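You operate a simulated robot arm through the tools that you are given. There is no shell and no other tool.

Carry out the task below with a simulated two-armed robot. There is one attempt and no reset: what you move stays moved.

Task
Take the lid off the pot and lay it down on the top of the grey pack bench.

It is judged by the outcome, as a careful person would: the job done as asked, and still so three seconds after it is handed in. It fails if anything else is knocked over, pushed out of place, dropped, spilled or broken. A push-on lid holds only when it is set on centred and level and pressed home; a screw cap is set on level and turned clockwise until tight.

Robot
Two 7-joint arms with two-finger parallel grippers on one trunk, on a base that drives. Base frame: it is fixed to the floor where the robot stands at the start and does not move with it; the origin is under the middle of the robot, x ahead of it, y to its left, z up; the surface under the hand at the start is at about z = 0.8. Readings come in m, degrees, newtons and seconds.
The left shoulder is at the start at [0.071, 0.156, 1.105], the right one opposite. Payload 3.91 kg a hand.
The TCP of each hand is the grasp point between the finger pads, 0.03 m short of the fingertips. In the tool frame z runs along the fingers and y along their closing line. The gripper opens to 0.11 m. The fingers are 0.02 m wide and 0.01 m thick; the gripper's body (0.048 by 0.112 m) begins 0.055 m behind the TCP.
Orientation is that of the tool frame in the base frame, as a unit quaternion [w, x, y, z]. With the fingers straight down and closing along the base's y, the tool's x points along the base's -x, its y along +y and its z along -z.

Tools
- The arms move only by the tool send_rows. It takes "left_targets", "right_targets" or both (then of equal length, played together; a hand with none holds still); each is a list of rows, each an object of numbers (a shift or turn left out is 0, a gripper value left out holds the last): "wx", "wy", "wz": the turn, a rotation vector about the tool's x, y, z in units of 6 degrees (1.0 is 6 degrees); "x", "y", "z": the shift along the tool's x, y, z in units of 20 mm (1.0 is 20 mm); "claw": the closure, from 0 (fully open) to 1 (shut). In form: [{"wx": .., "wy": .., "wz": .., "x": .., "y": .., "z": .., "claw": ..}, ...]. A call has 1 to 20 rows; each row shifts and turns the commanded pose from where the row before left it, along the tool's axes as they then stand. A call with a number of a shift or a turn outside -1 to 1 is refused whole. A row lasts 0.2 s, in which the tool goes at most 0.05 m and 8.6 degrees; a call with a longer step from one row to the next is refused whole, and so is a gripper value outside its range. A pose out of reach is approached as far as the arm can. The call stops where the force on the tool passes 40 N (or 10 N more than at its start, if that is more) or the arm is blocked; 0.2 s more then pass. The fingers move at their own pace (about 0.108 m/s each) and stop on an object; they squeeze with about 43 N. The grip force told is the motor's: it shows also when the fingers shut on nothing. Time passes only in rows, and 0.2 s behind the last, so rows that do not move let the fingers close. The reply holds the time, the measured pose of the TCP, the force on the tool along the base axes, the opening and the grip force, in the units named above and with some noise, with the torque about the TCP (base axes, N m) and any sound that the robot's microphone picked up, and new pictures: "pictures" is both (left out), scene, wrist or none (wrist: the cameras of the hands that moved).
- Cameras (640 x 400 px; columns grow to the right, rows downward): "scene" is now at [0.1361, -0.0105, 1.3721]; the picture's right is [0.06, -1.00, 0.00], its down [-0.30, -0.02, -0.95] and it looks along [0.95, 0.06, -0.30] (base axes); focal length 274 px, centre (320, 200). "left" rides on the left gripper at [0.073, -0.017, -0.103] in its tool frame; the picture's right is [0.23, 0.97, 0.00], its down [-0.76, 0.18, -0.62] and it looks along [-0.61, 0.14, 0.78] (tool axes); focal length 222 px, centre (320, 200). "right" rides on the right gripper at [0.072, 0.017, -0.103] in its tool frame; the picture's right is [-0.23, 0.97, 0.00], its down [-0.76, -0.18, -0.62] and it looks along [-0.61, -0.14, 0.78] (tool axes); focal length 222 px, centre (320, 200). There is no depth. A picture from a camera that has moved, and an enlarged one, comes with that camera's place and axes in the base frame and with its lens. The place of the scene camera against the robot may be out by one fixed shift of up to 0.025 m in any direction.
- move_column(by): slides the trunk up (or, below 0, down) by that many m; the arms and the scene camera ride with it, the base frame stays. It gives what a move gives, with no picture.
- base_move(legs): drives the robot by 1 to 6 legs, each [ahead, left, turn to the left] in m, m and degrees, along the robot's own axes; the way and the turn of a leg run together, so that a leg with both is an arc; at most 1.5 m and 180 degrees a leg. The arms and the cameras ride along, it lands a little off, and it stops where it bumps. It gives what a move gives, and a new picture of the scene camera.
- turn_head(pan, tilt): turns the head with the scene camera to pan (to the left, within 86 degrees either way) and tilt (down, from -29 to 69), counted from straight ahead of the robot. It gives what a move gives, and a new picture of the scene camera.
- zoom(camera, box): a new picture of the part [left, top, right, bottom] of that camera's present view, enlarged. The clock stands still meanwhile.
- finish_job(): hands the job in; it is judged then, once.

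Nothing tells you exact positions but the pictures and the camera data. Unless the task says otherwise, let go and move clear before handing in.

The tools are called after "Request:" as a command line: name --argument value ..., lists and objects as JSON in quotes. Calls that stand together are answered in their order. send_rows: Moves the arms, as the interface text tells. Its arguments: {"type":"object","properties":{"left_targets":{"type":"array","items":{"type":"object","properties":{"wx":{"type":"number"},"wy":{"type":"number"},"wz":{"type":"number"},"x":{"type":"number"},"y":{"type":"number"},"z":{"type":"number"},"claw":{"type":"number"}}}},"right_targets":{"type":"array","items":{"type":"object","properties":{"wx":{"type":"number"},"wy":{"type":"number"},"wz":{"type":"number"},"x":{"type":"number"},"y":{"type":"number"},"z":{"type":"number"},"claw":{"type":"number"}}}},"pictures":{"type":"string","enum":["both","scene","wrist","none"]}},"required":[]} The other tools are called the same way: move_column (by) slides the trunk up or down; base_move (legs) drives the base; turn_head (pan, tilt) turns the head that bears the scene camera; zoom (camera, box) takes an enlarged picture of a part of a camera's view; finish_job () hands the job in.

At the start:

```text
t: 0.0
left_tool_pos: [0.7061, 0.4037, 1.1532]
left_tool_rot: [0.0, 0.0, 1.0, 0.001]
left_contact_force: [0.5, 0.5, -0.1]
left_moment: [0.02, 0.0, 0.01]
left_gripper_width: 0.1102
left_grasp_force: 0.1
right_tool_pos: [0.8057, -0.1353, 1.1556]
right_tool_rot: [0.0, 0.0, 1.0, 0.0]
right_contact_force: [-0.8, -0.2, 0.1]
right_moment: [0.0, 0.01, -0.02]
right_gripper_width: 0.1104
right_grasp_force: 0.0
trunk travel left (down, up): [-0.55, 0.39]
robot x, y, heading: [-0.0003, -0.0021, -0.1]
head pan, tilt: [3.4, 17.6]
```

scene: 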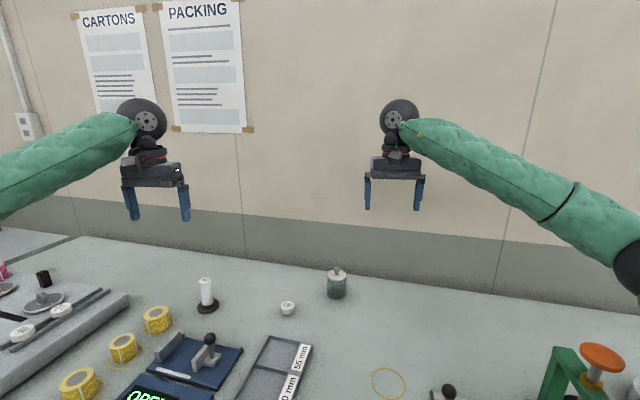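
right: 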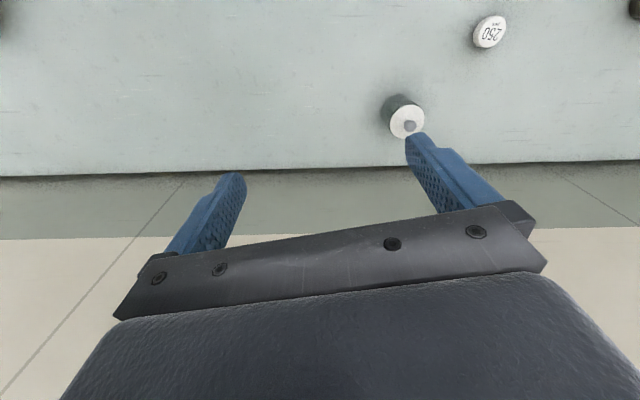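
left: 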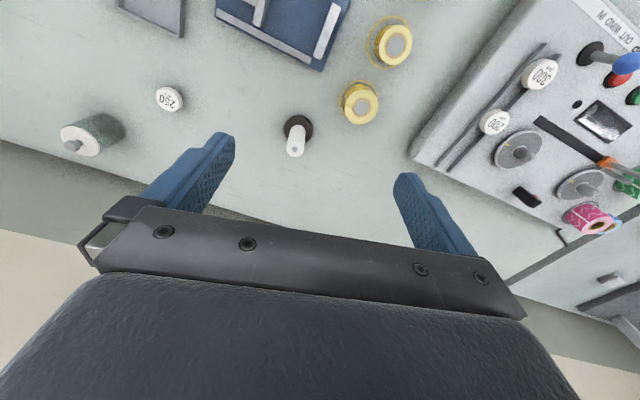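

I see a grey work surface with a small grey-green pot with a pale lid and knob around the scene picture's (337, 283), plus tapes, weights and a scale nearby. I'll look closer and look around before moving anything.

Request:
zoom --camera "scene" --box '[240, 230, 440, 355]'

Request:
zoom --camera "right" --box '[340, 60, 500, 160]'

Request:
zoom --camera "left" --box '[40, 60, 240, 185]'

Request:
turn_head --pan 60 --tilt 35

Request:
turn_head --pan -60 --tilt 35

Request:
turn_head --pan 0 --tilt 45

```text
3.20 times, centred on (340, 292) of scene
camera zoom: at [0.1361, -0.0105, 1.3721], right [0.06, -1.0, 0.0], down [-0.3, -0.02, -0.95], along [0.95, 0.06, -0.3], focal length 878 px, centre (256, -96)
```

zoom: 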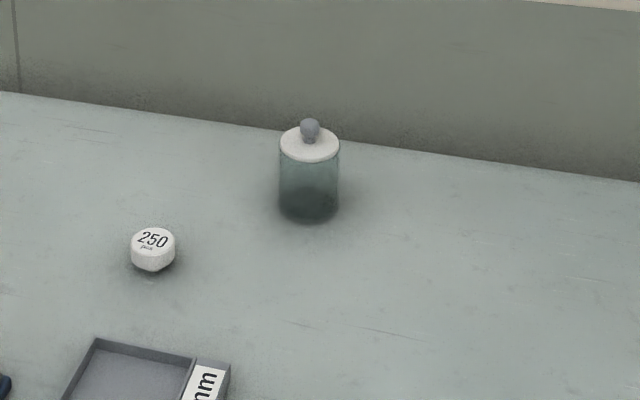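

```text
4.00 times, centred on (420, 110) of right
camera zoom: at [0.7327, -0.1191, 1.258], right [0.23, 0.97, 0.0], down [0.76, -0.18, 0.62], along [0.61, -0.14, -0.78], focal length 888 px, centre (-80, 560)
```

zoom: 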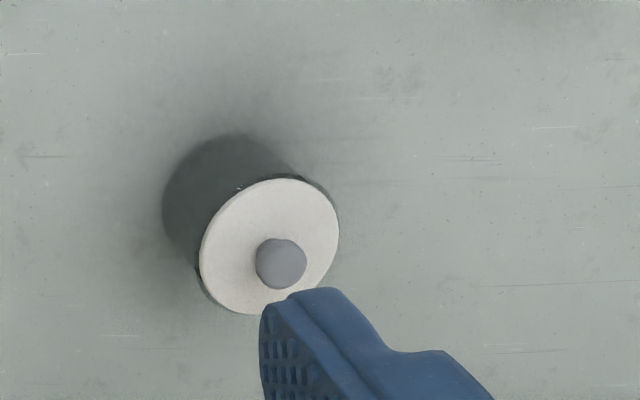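

```text
3.20 times, centred on (140, 122) of left
camera zoom: at [0.6324, 0.3878, 1.2577], right [-0.23, 0.97, 0.0], down [0.76, 0.18, 0.62], along [0.61, 0.14, -0.78], focal length 711 px, centre (896, 448)
```

zoom: 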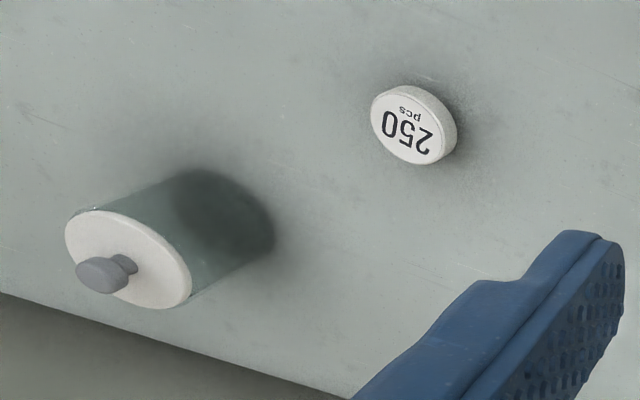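

```text
t: 1.3
left_tool_pos: [0.7061, 0.4047, 1.1531]
left_tool_rot: [-0.002, 0.0, 1.0, 0.0]
left_contact_force: [1.1, 0.0, -0.3]
left_moment: [0.02, -0.03, 0.0]
left_gripper_width: 0.1101
left_grasp_force: 0.0
right_tool_pos: [0.8052, -0.1338, 1.1549]
right_tool_rot: [-0.001, 0.0, 1.0, 0.0]
right_contact_force: [-0.4, 0.3, 0.1]
right_moment: [0.03, 0.01, -0.01]
right_gripper_width: 0.11
right_grasp_force: 0.0
trunk travel left (down, up): [-0.55, 0.39]
robot x, y, heading: [0.0007, 0.0004, -0.2]
head pan, tilt: [60.0, 35.0]
camera scene: at [0.087, 0.0602, 1.3444], right [0.87, -0.5, 0.0], down [-0.29, -0.5, -0.82], along [0.41, 0.71, -0.57], focal length 274 px, centre (320, 200)
```

scene: 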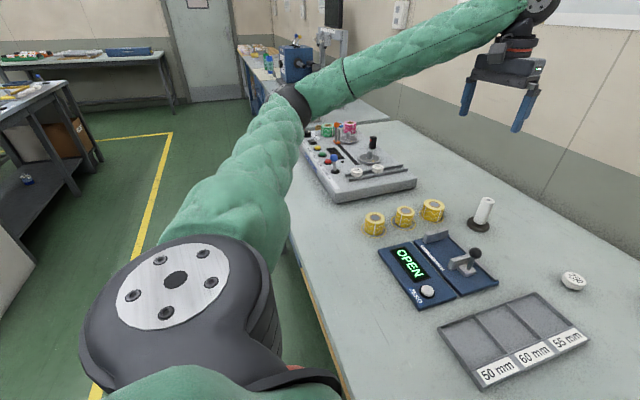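

```text
t: 3.3
left_tool_pos: [0.7065, 0.4035, 1.1552]
left_tool_rot: [-0.001, 0.001, 1.0, 0.001]
left_contact_force: [0.0, -0.2, -0.5]
left_moment: [0.03, 0.01, -0.02]
left_gripper_width: 0.11
left_grasp_force: 0.1
right_tool_pos: [0.8041, -0.1343, 1.1558]
right_tool_rot: [0.0, 0.001, 1.0, 0.0]
right_contact_force: [-0.4, 0.2, 0.0]
right_moment: [-0.01, -0.03, 0.0]
right_gripper_width: 0.1101
right_grasp_force: 0.0
trunk travel left (down, up): [-0.55, 0.39]
robot x, y, heading: [-0.0023, 0.0017, 0.1]
head pan, tilt: [-60.0, 35.0]
camera scene: at [0.087, -0.0923, 1.3444], right [-0.87, -0.5, 0.0], down [-0.29, 0.5, -0.82], along [0.41, -0.71, -0.57], focal length 274 px, centre (320, 200)
```

scene: 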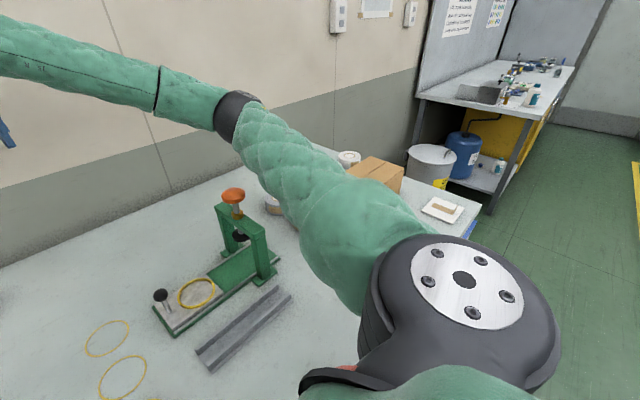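

```text
t: 4.6
left_tool_pos: [0.7053, 0.4034, 1.1533]
left_tool_rot: [-0.001, -0.001, 1.0, 0.0]
left_contact_force: [-0.9, 0.1, 0.0]
left_moment: [-0.01, 0.0, 0.01]
left_gripper_width: 0.1102
left_grasp_force: 0.0
right_tool_pos: [0.806, -0.1353, 1.1553]
right_tool_rot: [0.0, 0.001, 1.0, 0.0]
right_contact_force: [1.2, 0.0, 0.3]
right_moment: [0.02, 0.02, -0.02]
right_gripper_width: 0.1099
right_grasp_force: 0.0
trunk travel left (down, up): [-0.55, 0.39]
robot x, y, heading: [0.0033, 0.0001, -0.2]
head pan, tilt: [0.0, 45.0]
camera scene: at [0.1242, -0.0161, 1.3296], right [0.0, -1.0, 0.0], down [-0.71, 0.0, -0.71], along [0.71, 0.0, -0.71], focal length 274 px, centre (320, 200)
```

scene: 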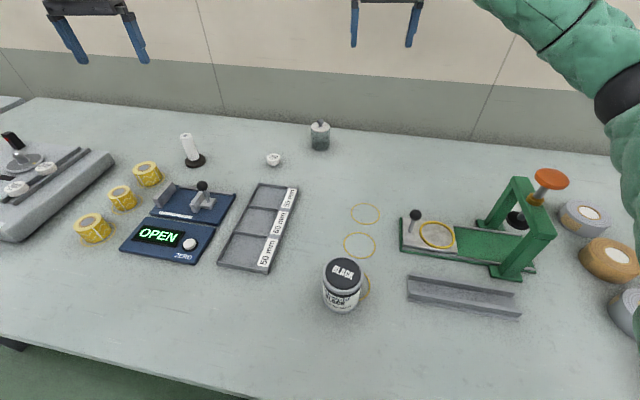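

The bench ahead holds two candidates for the pot: the glass jar with a white knobbed lid at the back, and a white jar with a black lid marked "BLACK". I'll zoom on both and look at other benches to identify the "grey pack bench".

Request:
zoom --camera "scene" --box '[300, 240, 400, 320]'

Request:
zoom --camera "scene" --box '[280, 100, 360, 165]'

Request:
turn_head --pan 86 --tilt 15

Request:
turn_head --pan -86 --tilt 15

Request:
turn_head --pan 40 --tilt 10

Request:
turn_head --pan 0 --tilt 65

```text
5.00 times, centred on (350, 280) of scene
camera zoom: at [0.1242, -0.0161, 1.3296], right [0.0, -1.0, 0.0], down [-0.71, 0.0, -0.71], along [0.71, 0.0, -0.71], focal length 1372 px, centre (170, -200)
```

zoom: 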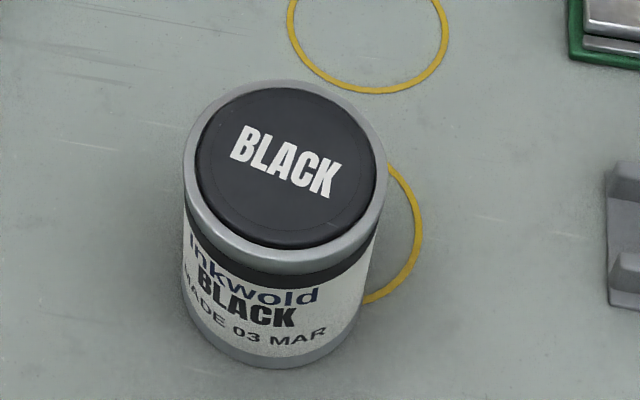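

```text
6.15 times, centred on (320, 132) of scene
camera zoom: at [0.1242, -0.0161, 1.3296], right [0.0, -1.0, 0.0], down [-0.71, 0.0, -0.71], along [0.71, 0.0, -0.71], focal length 1688 px, centre (320, 615)
```

zoom: 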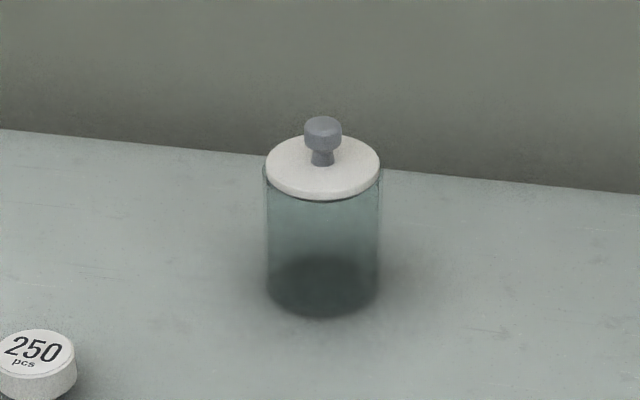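

```text
t: 6.2
left_tool_pos: [0.7056, 0.4031, 1.1525]
left_tool_rot: [0.0, 0.0, 1.0, 0.0]
left_contact_force: [0.7, 0.2, 0.8]
left_moment: [0.01, -0.01, 0.02]
left_gripper_width: 0.1101
left_grasp_force: 0.0
right_tool_pos: [0.8061, -0.1358, 1.1556]
right_tool_rot: [-0.001, -0.001, 1.0, 0.0]
right_contact_force: [0.4, -0.4, 0.4]
right_moment: [-0.01, -0.02, -0.03]
right_gripper_width: 0.1101
right_grasp_force: 0.1
trunk travel left (down, up): [-0.55, 0.39]
robot x, y, heading: [0.003, 0.0009, 0.3]
head pan, tilt: [85.9, 15.0]
camera scene: at [0.0496, 0.0771, 1.3764], right [1.0, -0.07, 0.0], down [-0.02, -0.26, -0.97], along [0.07, 0.96, -0.26], focal length 274 px, centre (320, 200)
```

scene: 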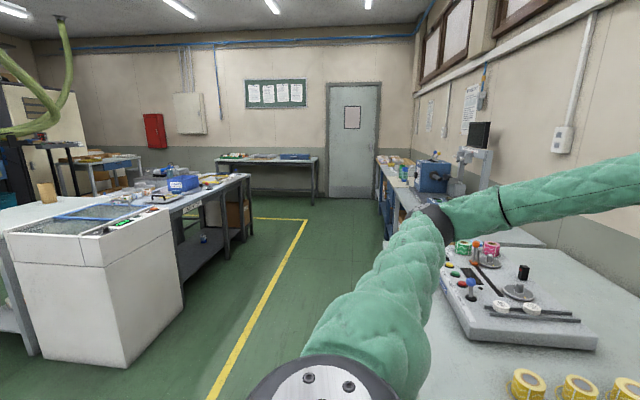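

```text
t: 8.8
left_tool_pos: [0.7052, 0.403, 1.1543]
left_tool_rot: [-0.002, -0.001, 1.0, 0.0]
left_contact_force: [0.5, -0.7, 0.0]
left_moment: [-0.01, 0.0, 0.0]
left_gripper_width: 0.11
left_grasp_force: 0.0
right_tool_pos: [0.8052, -0.1345, 1.1545]
right_tool_rot: [0.0, 0.0, 1.0, 0.0]
right_contact_force: [0.3, -0.4, 0.7]
right_moment: [0.01, 0.02, 0.0]
right_gripper_width: 0.1102
right_grasp_force: 0.1
trunk travel left (down, up): [-0.55, 0.39]
robot x, y, heading: [-0.0034, 0.001, 0.1]
head pan, tilt: [-85.9, 15.0]
camera scene: at [0.0496, -0.1092, 1.3764], right [-1.0, -0.07, 0.0], down [-0.02, 0.26, -0.97], along [0.07, -0.96, -0.26], focal length 274 px, centre (320, 200)
```

scene: 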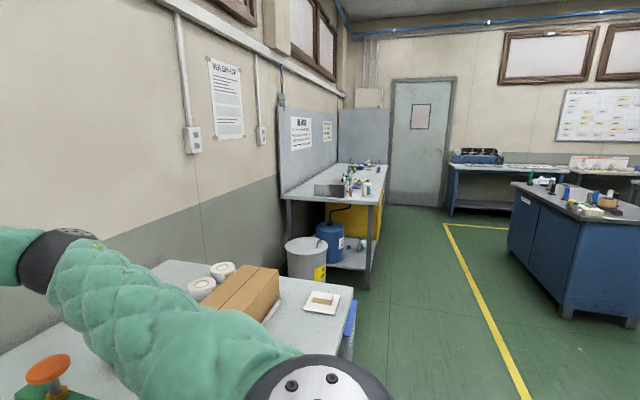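

```text
t: 10.8
left_tool_pos: [0.706, 0.4034, 1.1546]
left_tool_rot: [-0.001, 0.0, 1.0, 0.001]
left_contact_force: [0.0, -0.7, 0.3]
left_moment: [0.0, 0.02, 0.04]
left_gripper_width: 0.1101
left_grasp_force: 0.1
right_tool_pos: [0.8055, -0.1353, 1.1553]
right_tool_rot: [0.0, 0.0, 1.0, 0.001]
right_contact_force: [-0.2, -0.5, 0.3]
right_moment: [0.02, 0.01, 0.0]
right_gripper_width: 0.1098
right_grasp_force: 0.1
trunk travel left (down, up): [-0.55, 0.39]
robot x, y, heading: [-0.0004, 0.0006, 0.2]
head pan, tilt: [40.0, 10.0]
camera scene: at [0.1142, 0.0437, 1.3845], right [0.64, -0.77, 0.0], down [-0.13, -0.11, -0.98], along [0.75, 0.63, -0.17], focal length 274 px, centre (320, 200)
```

scene: 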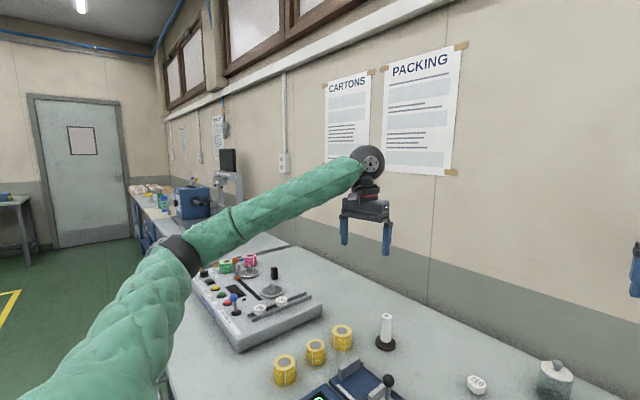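

```text
t: 12.1
left_tool_pos: [0.7061, 0.404, 1.1532]
left_tool_rot: [-0.001, 0.0, 1.0, 0.0]
left_contact_force: [-0.1, -0.3, 1.2]
left_moment: [0.0, -0.01, -0.01]
left_gripper_width: 0.1096
left_grasp_force: 0.0
right_tool_pos: [0.8054, -0.1346, 1.1556]
right_tool_rot: [0.0, 0.0, 1.0, 0.0]
right_contact_force: [-0.7, 0.6, 0.1]
right_moment: [-0.02, 0.0, 0.0]
right_gripper_width: 0.1099
right_grasp_force: 0.0
trunk travel left (down, up): [-0.55, 0.39]
robot x, y, heading: [0.0021, -0.0004, 0.0]
head pan, tilt: [0.0, 65.0]
camera scene: at [0.1036, -0.016, 1.3046], right [0.0, -1.0, 0.0], down [-0.91, 0.0, -0.42], along [0.42, 0.0, -0.91], focal length 274 px, centre (320, 200)
```

scene: 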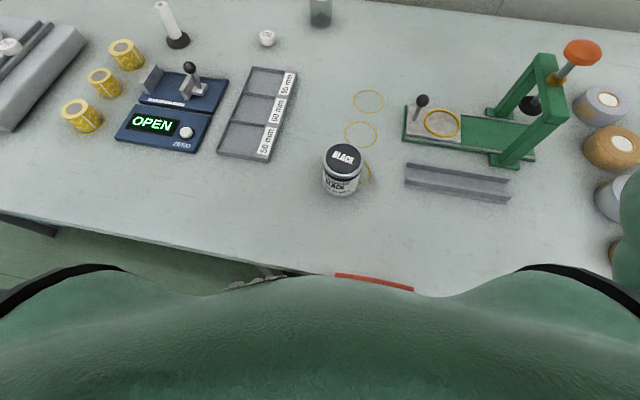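

I take the pot to be the glass jar with the white knobbed lid (the bench under the "PACKING" poster being the grey pack bench). Triangulating the two wrist views puts the knob at about (0.900, −0.002, 0.890), with the lid plate at z≈0.870; I'll bring the right hand above it first.

Request:
send_rows --right_targets '[{"x": -0.68, "y": 0.95, "claw": 0.5}, {"x": -0.68, "y": 0.95}, {"x": -0.68, "y": 0.95}, {"x": -0.68, "y": 0.95}, {"x": -0.68, "y": 0.95}, {"x": -0.68, "y": 0.95}, {"x": -0.67, "y": 0.95}, {"z": 1}, {"z": 1}, {"z": 1}, {"z": 1}, {"z": 1}, {"z": 1}, {}]'

Request:
turn_head --pan 0 --tilt 30

```text
t: 15.1
left_tool_pos: [0.7045, 0.4031, 1.1539]
left_tool_rot: [0.0, 0.0, 1.0, -0.001]
left_contact_force: [-0.5, -0.7, 0.1]
left_moment: [0.02, -0.04, 0.03]
left_gripper_width: 0.1102
left_grasp_force: 0.0
right_tool_pos: [0.9, -0.0015, 1.0347]
right_tool_rot: [0.001, 0.0, 1.0, 0.0]
right_contact_force: [0.1, 0.1, 0.3]
right_moment: [0.01, 0.02, -0.03]
right_gripper_width: 0.0551
right_grasp_force: 0.1
trunk travel left (down, up): [-0.55, 0.39]
robot x, y, heading: [-0.002, 0.0065, 0.0]
head pan, tilt: [0.0, 65.0]
camera scene: at [0.1033, -0.0159, 1.3046], right [0.0, -1.0, 0.0], down [-0.91, 0.0, -0.42], along [0.42, 0.0, -0.91], focal length 274 px, centre (320, 200)
camera right: at [0.8268, 0.0141, 1.1373], right [0.23, 0.97, 0.0], down [0.76, -0.18, 0.62], along [0.61, -0.14, -0.78], focal length 222 px, centre (320, 200)
```

scene: 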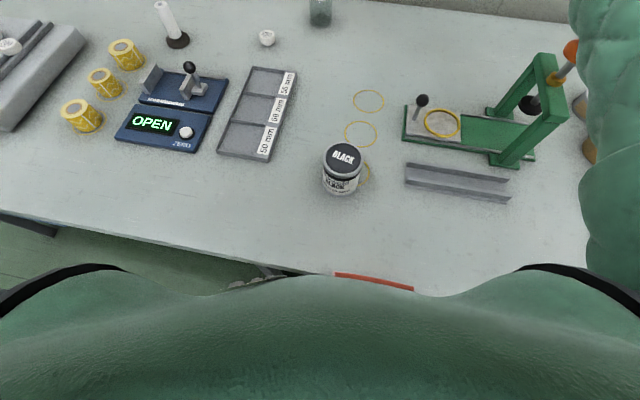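
right: 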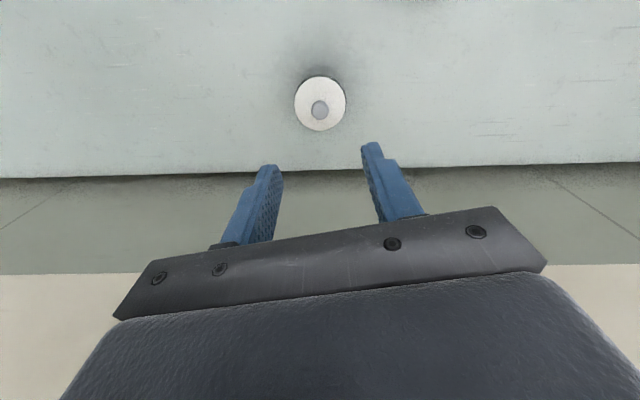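

```text
t: 16.1
left_tool_pos: [0.7056, 0.4038, 1.155]
left_tool_rot: [-0.001, 0.0, 1.0, 0.0]
left_contact_force: [-0.7, -0.1, -0.2]
left_moment: [0.0, -0.04, 0.0]
left_gripper_width: 0.1102
left_grasp_force: 0.0
right_tool_pos: [0.9008, -0.002, 1.0346]
right_tool_rot: [0.0, 0.0, 1.0, 0.0]
right_contact_force: [-0.5, 0.3, 0.0]
right_moment: [0.0, -0.02, -0.01]
right_gripper_width: 0.0551
right_grasp_force: 0.0
trunk travel left (down, up): [-0.55, 0.39]
robot x, y, heading: [0.0009, 0.0022, -0.0]
head pan, tilt: [0.0, 30.0]
camera scene: at [0.1334, -0.016, 1.3521], right [0.0, -1.0, 0.0], down [-0.5, 0.0, -0.87], along [0.87, 0.0, -0.5], focal length 274 px, centre (320, 200)
```

scene: 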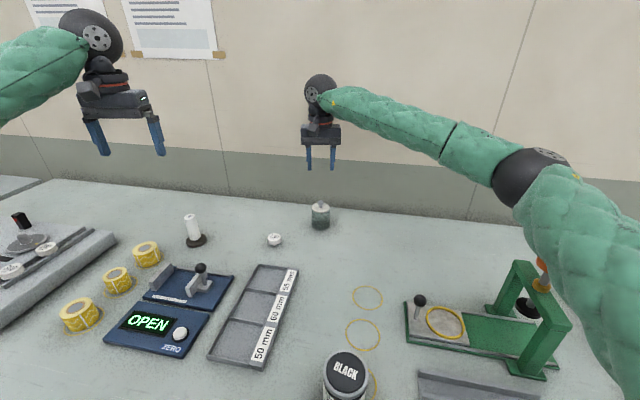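

The knob re-measures at about (0.899, −0.002), right under the hand. I'll lower to just above the knob and check again.

Request:
send_rows --right_targets '[{"z": 1}, {"z": 1}, {"z": 1}, {"z": 1}, {"z": 0.4}, {}]'

Request:
zoom --camera "right" --box '[240, 60, 420, 180]'

Request:
zoom --camera "scene" --box '[270, 130, 380, 240]'

Request:
zoom --camera "left" --box '[0, 60, 200, 185]'

```text
t: 17.5
left_tool_pos: [0.7055, 0.404, 1.153]
left_tool_rot: [0.0, 0.0, 1.0, 0.0]
left_contact_force: [0.1, -0.1, 0.1]
left_moment: [0.03, 0.02, -0.02]
left_gripper_width: 0.11
left_grasp_force: 0.0
right_tool_pos: [0.9005, -0.0025, 0.9472]
right_tool_rot: [0.0, 0.0, 1.0, 0.0]
right_contact_force: [-0.7, -0.8, 0.5]
right_moment: [0.0, -0.01, 0.01]
right_gripper_width: 0.0549
right_grasp_force: 0.1
trunk travel left (down, up): [-0.55, 0.39]
robot x, y, heading: [0.0017, 0.0007, -0.0]
head pan, tilt: [0.0, 30.0]
camera scene: at [0.1335, -0.016, 1.3522], right [0.0, -1.0, 0.0], down [-0.5, 0.0, -0.87], along [0.87, 0.0, -0.5], focal length 274 px, centre (320, 200)
camera right: at [0.8276, 0.0134, 1.0505], right [0.23, 0.97, 0.0], down [0.76, -0.18, 0.62], along [0.61, -0.14, -0.78], focal length 222 px, centre (320, 200)
```

scene: 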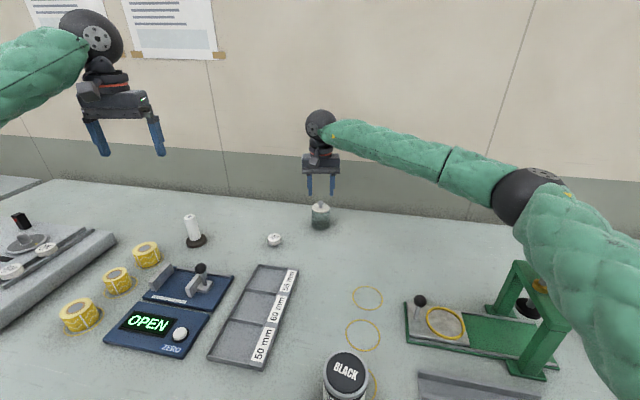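
right: 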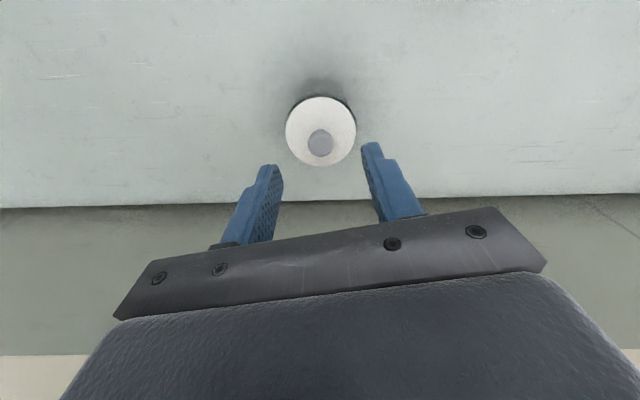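

```text
3.33 times, centred on (330, 120) of right
camera zoom: at [0.8276, 0.0134, 1.0505], right [0.23, 0.97, 0.0], down [0.76, -0.18, 0.62], along [0.61, -0.14, -0.78], focal length 740 px, centre (287, 467)
```

zoom: 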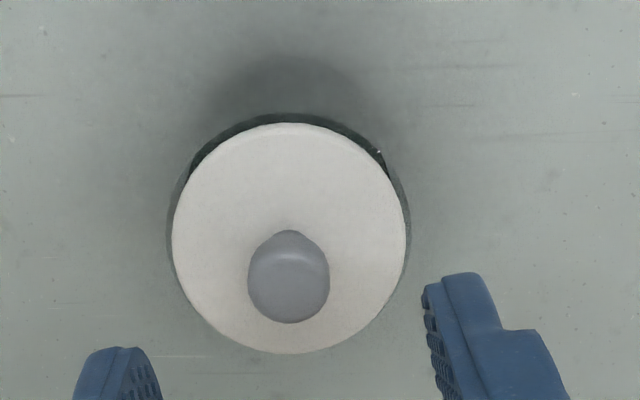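

```text
3.64 times, centred on (325, 185) of scene
camera zoom: at [0.1335, -0.016, 1.3522], right [0.0, -1.0, 0.0], down [-0.5, 0.0, -0.87], along [0.87, 0.0, -0.5], focal length 998 px, centre (302, 254)
```

zoom: 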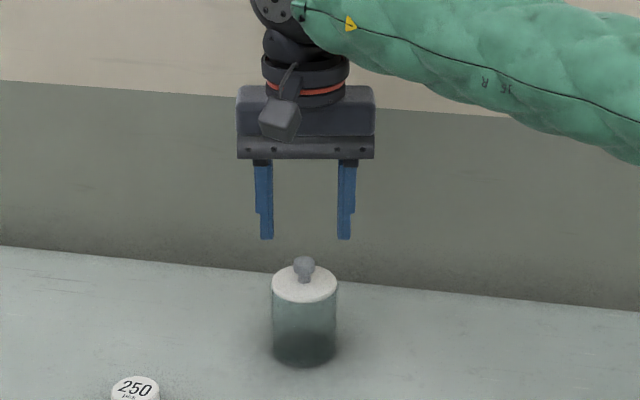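

```text
3.20 times, centred on (100, 122) of left
camera zoom: at [0.6325, 0.3879, 1.2576], right [-0.23, 0.97, 0.0], down [0.76, 0.18, 0.62], along [0.61, 0.14, -0.78], focal length 711 px, centre (1024, 448)
```

zoom: 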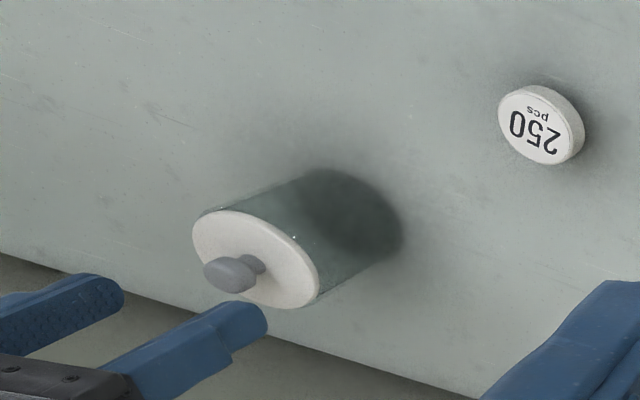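

The fingers straddle the knob centrally. I'll descend so the fingertips stop about 4–5 mm above the lid plate, then close on the knob.

Request:
send_rows --right_targets '[{"z": 0.7, "x": 0.07}, {"z": 0.7}, {"z": 0.65}, {}]'

Request:
zoom --camera "scene" --box '[270, 130, 380, 240]'

Request:
zoom --camera "right" --box '[240, 80, 420, 200]'

```text
t: 18.5
left_tool_pos: [0.7064, 0.4045, 1.153]
left_tool_rot: [0.0, 0.0, 1.0, 0.0]
left_contact_force: [0.6, 0.9, 0.2]
left_moment: [-0.01, -0.02, 0.0]
left_gripper_width: 0.1099
left_grasp_force: 0.2
right_tool_pos: [0.8988, -0.0031, 0.9068]
right_tool_rot: [0.0, 0.0, 1.0, -0.001]
right_contact_force: [0.6, -0.8, -0.6]
right_moment: [0.01, 0.0, -0.01]
right_gripper_width: 0.0548
right_grasp_force: 0.1
trunk travel left (down, up): [-0.55, 0.39]
robot x, y, heading: [0.0049, 0.0018, -0.0]
head pan, tilt: [0.0, 30.0]
camera scene: at [0.1333, -0.0159, 1.3522], right [0.0, -1.0, 0.0], down [-0.5, 0.0, -0.87], along [0.87, 0.0, -0.5], focal length 274 px, centre (320, 200)
camera right: at [0.8264, 0.0135, 1.0094], right [0.23, 0.97, 0.0], down [0.76, -0.18, 0.62], along [0.61, -0.14, -0.78], focal length 222 px, centre (320, 200)
```

scene: 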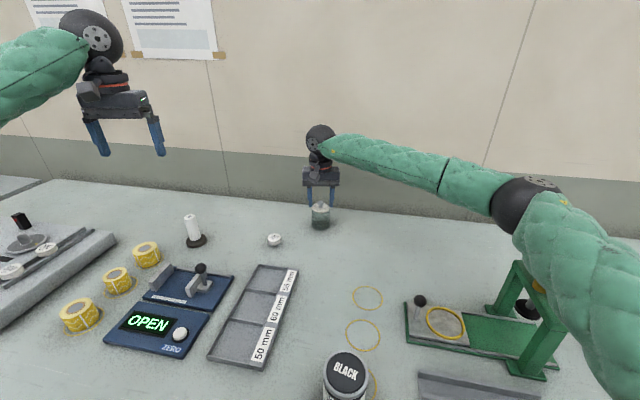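
right: 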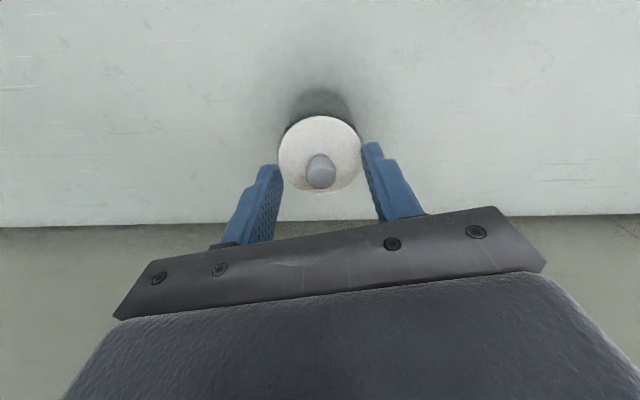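

```text
3.64 times, centred on (325, 185) of scene
camera zoom: at [0.1333, -0.0159, 1.3522], right [0.0, -1.0, 0.0], down [-0.5, 0.0, -0.87], along [0.87, 0.0, -0.5], focal length 998 px, centre (302, 254)
```

zoom: 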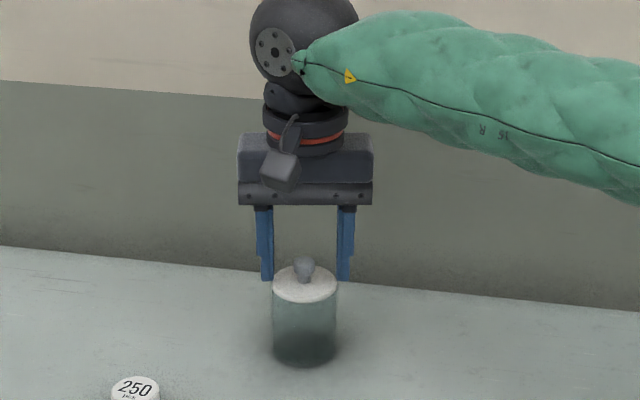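

```text
3.33 times, centred on (330, 140) of right
camera zoom: at [0.8264, 0.0135, 1.0094], right [0.23, 0.97, 0.0], down [0.76, -0.18, 0.62], along [0.61, -0.14, -0.78], focal length 740 px, centre (287, 400)
```

zoom: 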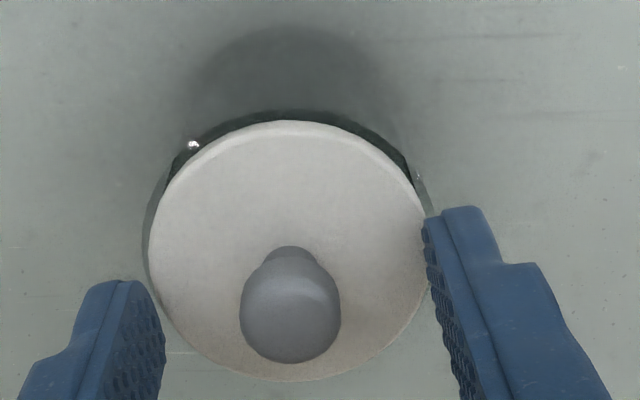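

Tips are a few millimetres above the lid plate and centred on the knob. Closing now.

Request:
send_rows --right_targets '[{"claw": 0.65}, {"claw": 0.75}, {"claw": 1}, {}, {}]'

Request:
zoom --camera "scene" --box '[270, 130, 380, 240]'

```text
t: 19.7
left_tool_pos: [0.7057, 0.4031, 1.1533]
left_tool_rot: [-0.002, 0.001, 1.0, 0.001]
left_contact_force: [0.7, -0.2, 0.6]
left_moment: [0.0, 0.0, 0.01]
left_gripper_width: 0.1102
left_grasp_force: 0.1
right_tool_pos: [0.8998, -0.0021, 0.9067]
right_tool_rot: [0.0, 0.0, 1.0, 0.0]
right_contact_force: [0.1, 0.6, 0.4]
right_moment: [0.02, 0.0, -0.02]
right_gripper_width: 0.0122
right_grasp_force: 43.0
trunk travel left (down, up): [-0.55, 0.39]
robot x, y, heading: [-0.0009, 0.0031, -0.4]
head pan, tilt: [0.0, 30.0]
camera scene: at [0.1333, -0.0159, 1.3522], right [0.0, -1.0, 0.0], down [-0.5, 0.0, -0.87], along [0.87, 0.0, -0.5], focal length 274 px, centre (320, 200)
camera right: at [0.8264, 0.0135, 1.0094], right [0.23, 0.97, 0.0], down [0.76, -0.18, 0.62], along [0.61, -0.14, -0.78], focal length 222 px, centre (320, 200)
```

scene: 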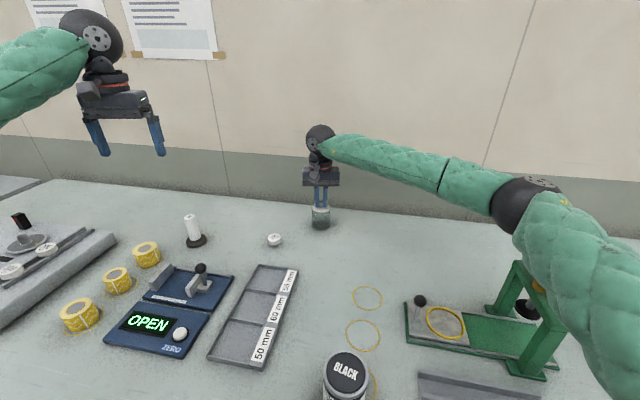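
right: 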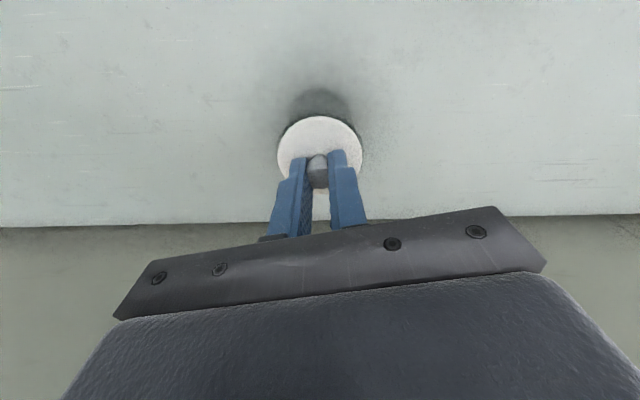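

```text
3.64 times, centred on (325, 185) of scene
camera zoom: at [0.1333, -0.0159, 1.3522], right [0.0, -1.0, 0.0], down [-0.5, 0.0, -0.87], along [0.87, 0.0, -0.5], focal length 998 px, centre (302, 254)
```

zoom: 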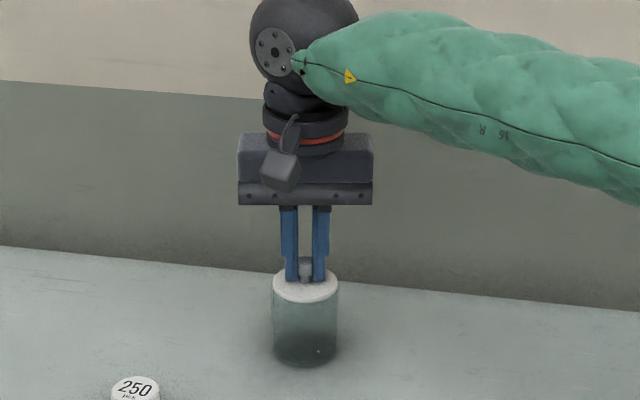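

The grip holds at 12 mm with full squeeze. I'll lift gently by a few millimetres and check whether the lid comes away alone.

Request:
send_rows --right_targets '[{"z": -0.15}, {"z": -0.15}, {"z": -0.15}, {"z": -0.15}, {}]'

Request:
zoom --camera "scene" --box '[270, 130, 380, 240]'

Request:
zoom --camera "left" --box '[0, 60, 200, 185]'

```text
t: 20.9
left_tool_pos: [0.7055, 0.4025, 1.1529]
left_tool_rot: [-0.001, 0.0, 1.0, 0.0]
left_contact_force: [0.3, -0.3, -0.1]
left_moment: [0.01, -0.01, -0.02]
left_gripper_width: 0.1098
left_grasp_force: 0.2
right_tool_pos: [0.8975, -0.0021, 0.9176]
right_tool_rot: [0.0, 0.0, 1.0, 0.0]
right_contact_force: [0.1, 0.4, -0.1]
right_moment: [-0.01, 0.02, 0.0]
right_gripper_width: 0.0124
right_grasp_force: 42.5
trunk travel left (down, up): [-0.55, 0.39]
robot x, y, heading: [-0.0019, 0.0005, -0.0]
head pan, tilt: [0.0, 30.0]
camera scene: at [0.1335, -0.016, 1.3521], right [0.0, -1.0, 0.0], down [-0.5, 0.0, -0.87], along [0.87, 0.0, -0.5], focal length 274 px, centre (320, 200)
camera right: at [0.8257, 0.0141, 1.02], right [0.23, 0.97, 0.0], down [0.76, -0.18, 0.62], along [0.61, -0.14, -0.78], focal length 222 px, centre (320, 200)
```

scene: 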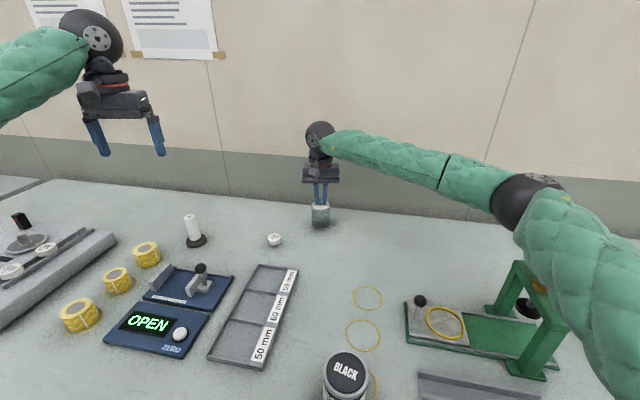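
right: 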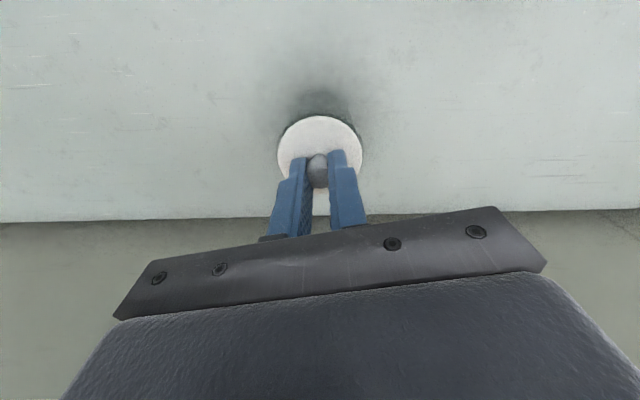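

```text
3.64 times, centred on (325, 185) of scene
camera zoom: at [0.1335, -0.016, 1.3521], right [0.0, -1.0, 0.0], down [-0.5, 0.0, -0.87], along [0.87, 0.0, -0.5], focal length 998 px, centre (302, 254)
```

zoom: 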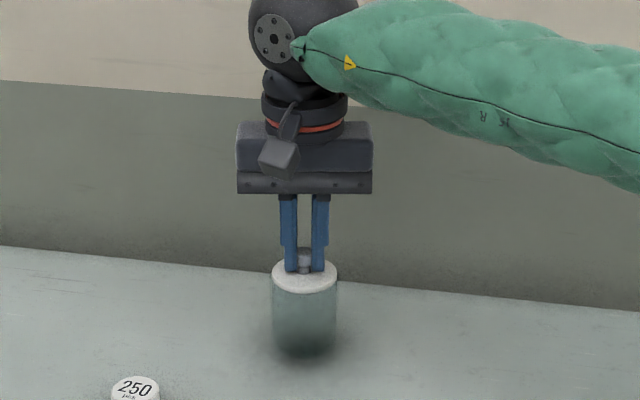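

```text
3.20 times, centred on (100, 122) of left
camera zoom: at [0.6326, 0.3879, 1.2575], right [-0.23, 0.97, 0.0], down [0.76, 0.18, 0.62], along [0.61, 0.14, -0.78], focal length 711 px, centre (1024, 448)
```

zoom: 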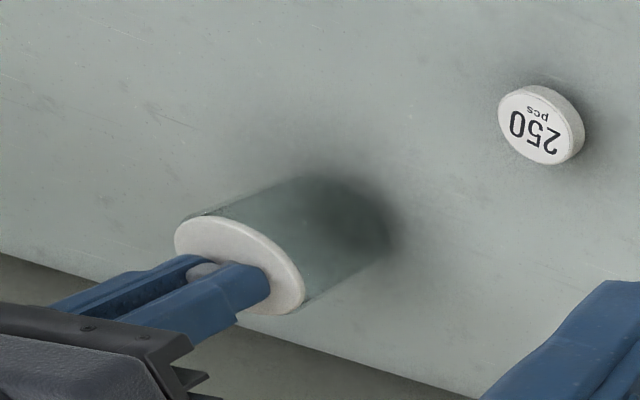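

The lid is tight: the whole pot rose with it (its base left the bench). I'll set the pot straight back down where it was, let go, and plan to hold the body with the left hand while pulling the lid with the right.

Request:
send_rows --right_targets '[{"z": 0.15}, {"z": 0.15}, {"z": 0.15}, {"z": 0.15}, {}, {}]'

Request:
zoom --camera "scene" --box '[270, 130, 380, 240]'

Request:
zoom --camera "left" --box '[0, 60, 200, 185]'

```text
t: 22.3
left_tool_pos: [0.7054, 0.4041, 1.1549]
left_tool_rot: [-0.001, 0.0, 1.0, 0.0]
left_contact_force: [0.4, -0.4, -0.9]
left_moment: [0.04, -0.04, -0.05]
left_gripper_width: 0.11
left_grasp_force: 0.1
right_tool_pos: [0.8973, -0.0029, 0.9078]
right_tool_rot: [0.0, 0.0, 1.0, 0.0]
right_contact_force: [2.5, -0.7, 9.7]
right_moment: [0.02, -0.08, -0.01]
right_gripper_width: 0.0121
right_grasp_force: 42.7
trunk travel left (down, up): [-0.55, 0.39]
robot x, y, heading: [-0.0025, 0.003, -0.1]
head pan, tilt: [0.0, 30.0]
camera scene: at [0.1327, -0.016, 1.3524], right [0.0, -1.0, 0.0], down [-0.5, 0.0, -0.87], along [0.87, 0.0, -0.5], focal length 274 px, centre (320, 200)
camera right: at [0.8257, 0.014, 1.01], right [0.23, 0.97, 0.0], down [0.76, -0.18, 0.62], along [0.61, -0.14, -0.78], focal length 222 px, centre (320, 200)
```

scene: 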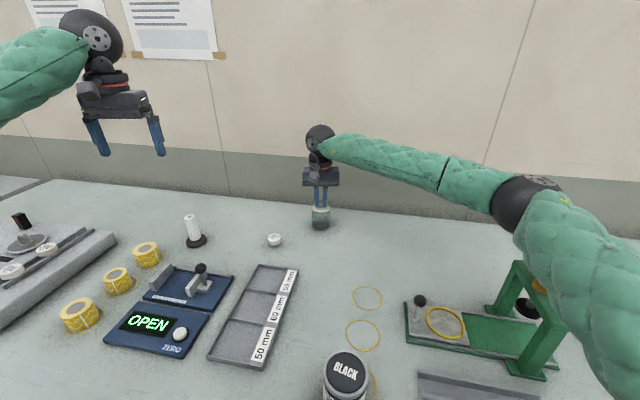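
right: 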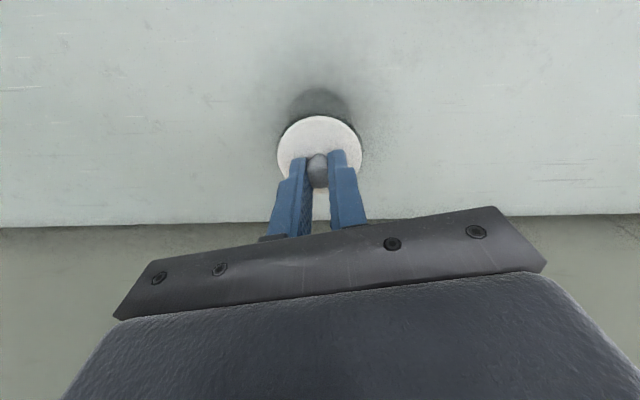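

```text
3.64 times, centred on (325, 185) of scene
camera zoom: at [0.1327, -0.016, 1.3524], right [0.0, -1.0, 0.0], down [-0.5, 0.0, -0.87], along [0.87, 0.0, -0.5], focal length 998 px, centre (302, 254)
```

zoom: 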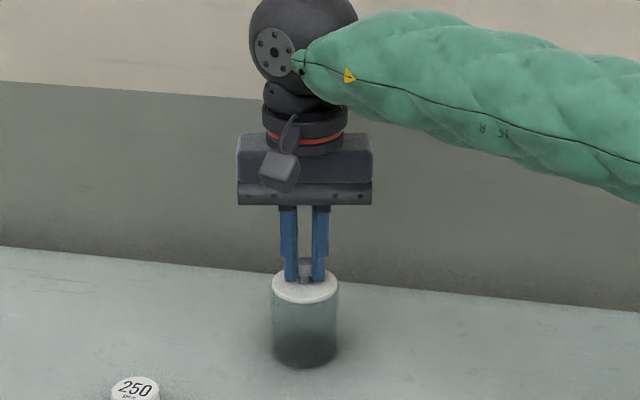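

```text
3.20 times, centred on (100, 122) of left
camera zoom: at [0.6318, 0.3879, 1.2581], right [-0.23, 0.97, 0.0], down [0.76, 0.18, 0.62], along [0.61, 0.14, -0.78], focal length 711 px, centre (1024, 448)
```

zoom: 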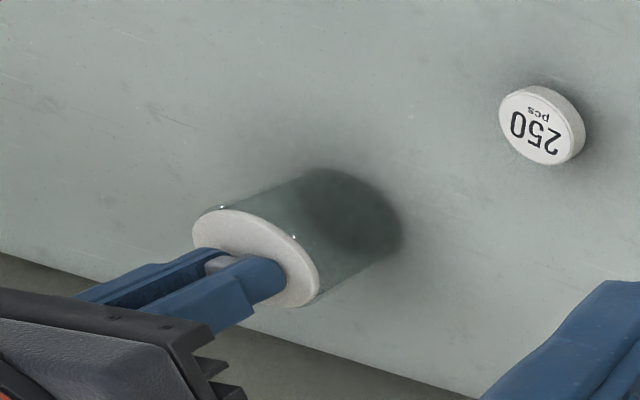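

The pot is back exactly where it stood, steadied by the right hand. Now I'll turn the left hand in free space so it can reach in from the left, tilted 45° down with its fingers closing along x, to hold the pot's body.

Request:
send_rows --left_targets '[{"wz": 1}, {"wz": 1}, {"wz": 1}, {"wz": 1}, {"wz": 1}, {"wz": 1}, {"wz": 1}, {"wz": 1}, {"wz": 1}, {"wz": 1}, {"wz": 1}, {"wz": 1}, {"wz": 1}, {"wz": 1}, {"wz": 1}, {}]' --pictures "scene"

```text
t: 25.7
left_tool_pos: [0.7041, 0.403, 1.1539]
left_tool_rot: [-0.001, 0.707, 0.707, 0.001]
left_contact_force: [0.2, 1.3, -0.1]
left_moment: [0.01, 0.02, -0.01]
left_gripper_width: 0.1099
left_grasp_force: 0.1
right_tool_pos: [0.8984, -0.0012, 0.9073]
right_tool_rot: [0.0, 0.0, 1.0, 0.0]
right_contact_force: [-0.3, -0.5, 5.7]
right_moment: [-0.01, 0.03, 0.02]
right_gripper_width: 0.0123
right_grasp_force: 43.0
trunk travel left (down, up): [-0.55, 0.39]
robot x, y, heading: [-0.001, -0.0013, -0.2]
head pan, tilt: [0.0, 30.0]
camera scene: at [0.1328, -0.016, 1.3523], right [0.0, -1.0, 0.0], down [-0.5, 0.0, -0.87], along [0.87, 0.0, -0.5], focal length 274 px, centre (320, 200)
```

scene: 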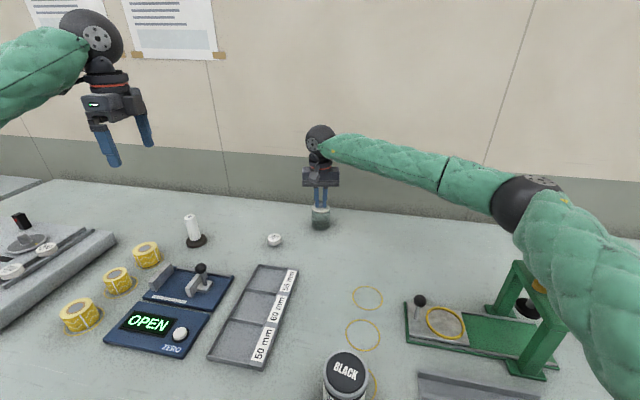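

The yaw is as planned (tool x along +y, tool y along +x). Next the 45° tilt about the tool's y.

Request:
send_rows --left_targets '[{"wy": -1}, {"wy": -1}, {"wy": -1}, {"wy": -1}, {"wy": -1}, {"wy": -1}, {"wy": -1}, {"wy": -0.5}, {}]'

```text
t: 27.7
left_tool_pos: [0.7056, 0.4031, 1.1552]
left_tool_rot: [0.271, 0.653, 0.653, -0.271]
left_contact_force: [-0.8, -0.4, 0.1]
left_moment: [0.03, 0.03, -0.02]
left_gripper_width: 0.11
left_grasp_force: 0.1
right_tool_pos: [0.8989, -0.0018, 0.9074]
right_tool_rot: [0.0, 0.0, 1.0, 0.0]
right_contact_force: [0.4, -1.0, 6.3]
right_moment: [0.02, 0.0, -0.02]
right_gripper_width: 0.012
right_grasp_force: 43.1
trunk travel left (down, up): [-0.55, 0.39]
robot x, y, heading: [-0.0011, 0.0005, -0.1]
head pan, tilt: [0.0, 30.0]
camera scene: at [0.1328, -0.0159, 1.3523], right [0.0, -1.0, 0.0], down [-0.5, 0.0, -0.87], along [0.87, 0.0, -0.5], focal length 274 px, centre (320, 200)
camera left: at [0.6875, 0.5291, 1.1768], right [0.97, 0.16, -0.16], down [0.18, -0.1, 0.98], along [0.14, -0.98, -0.12], focal length 222 px, centre (320, 200)
```

scene: 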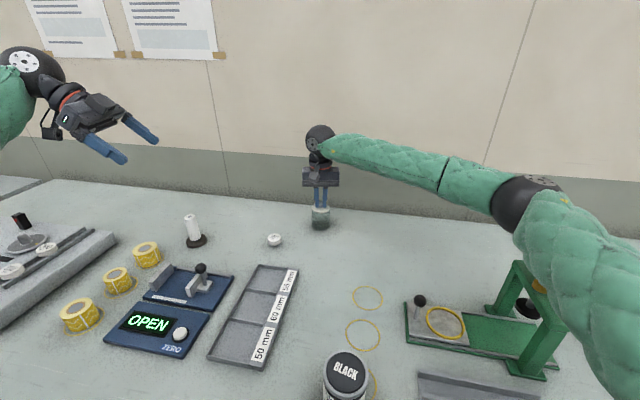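
left: 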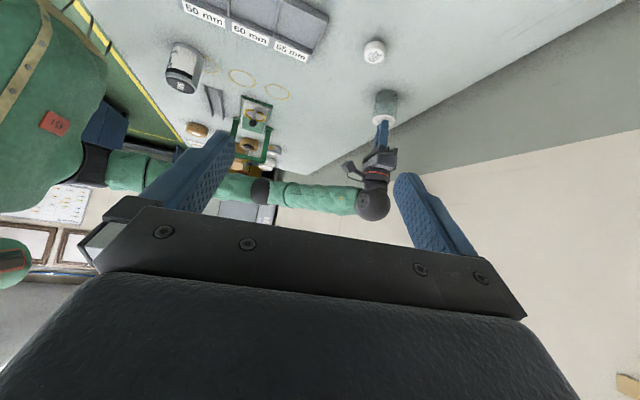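

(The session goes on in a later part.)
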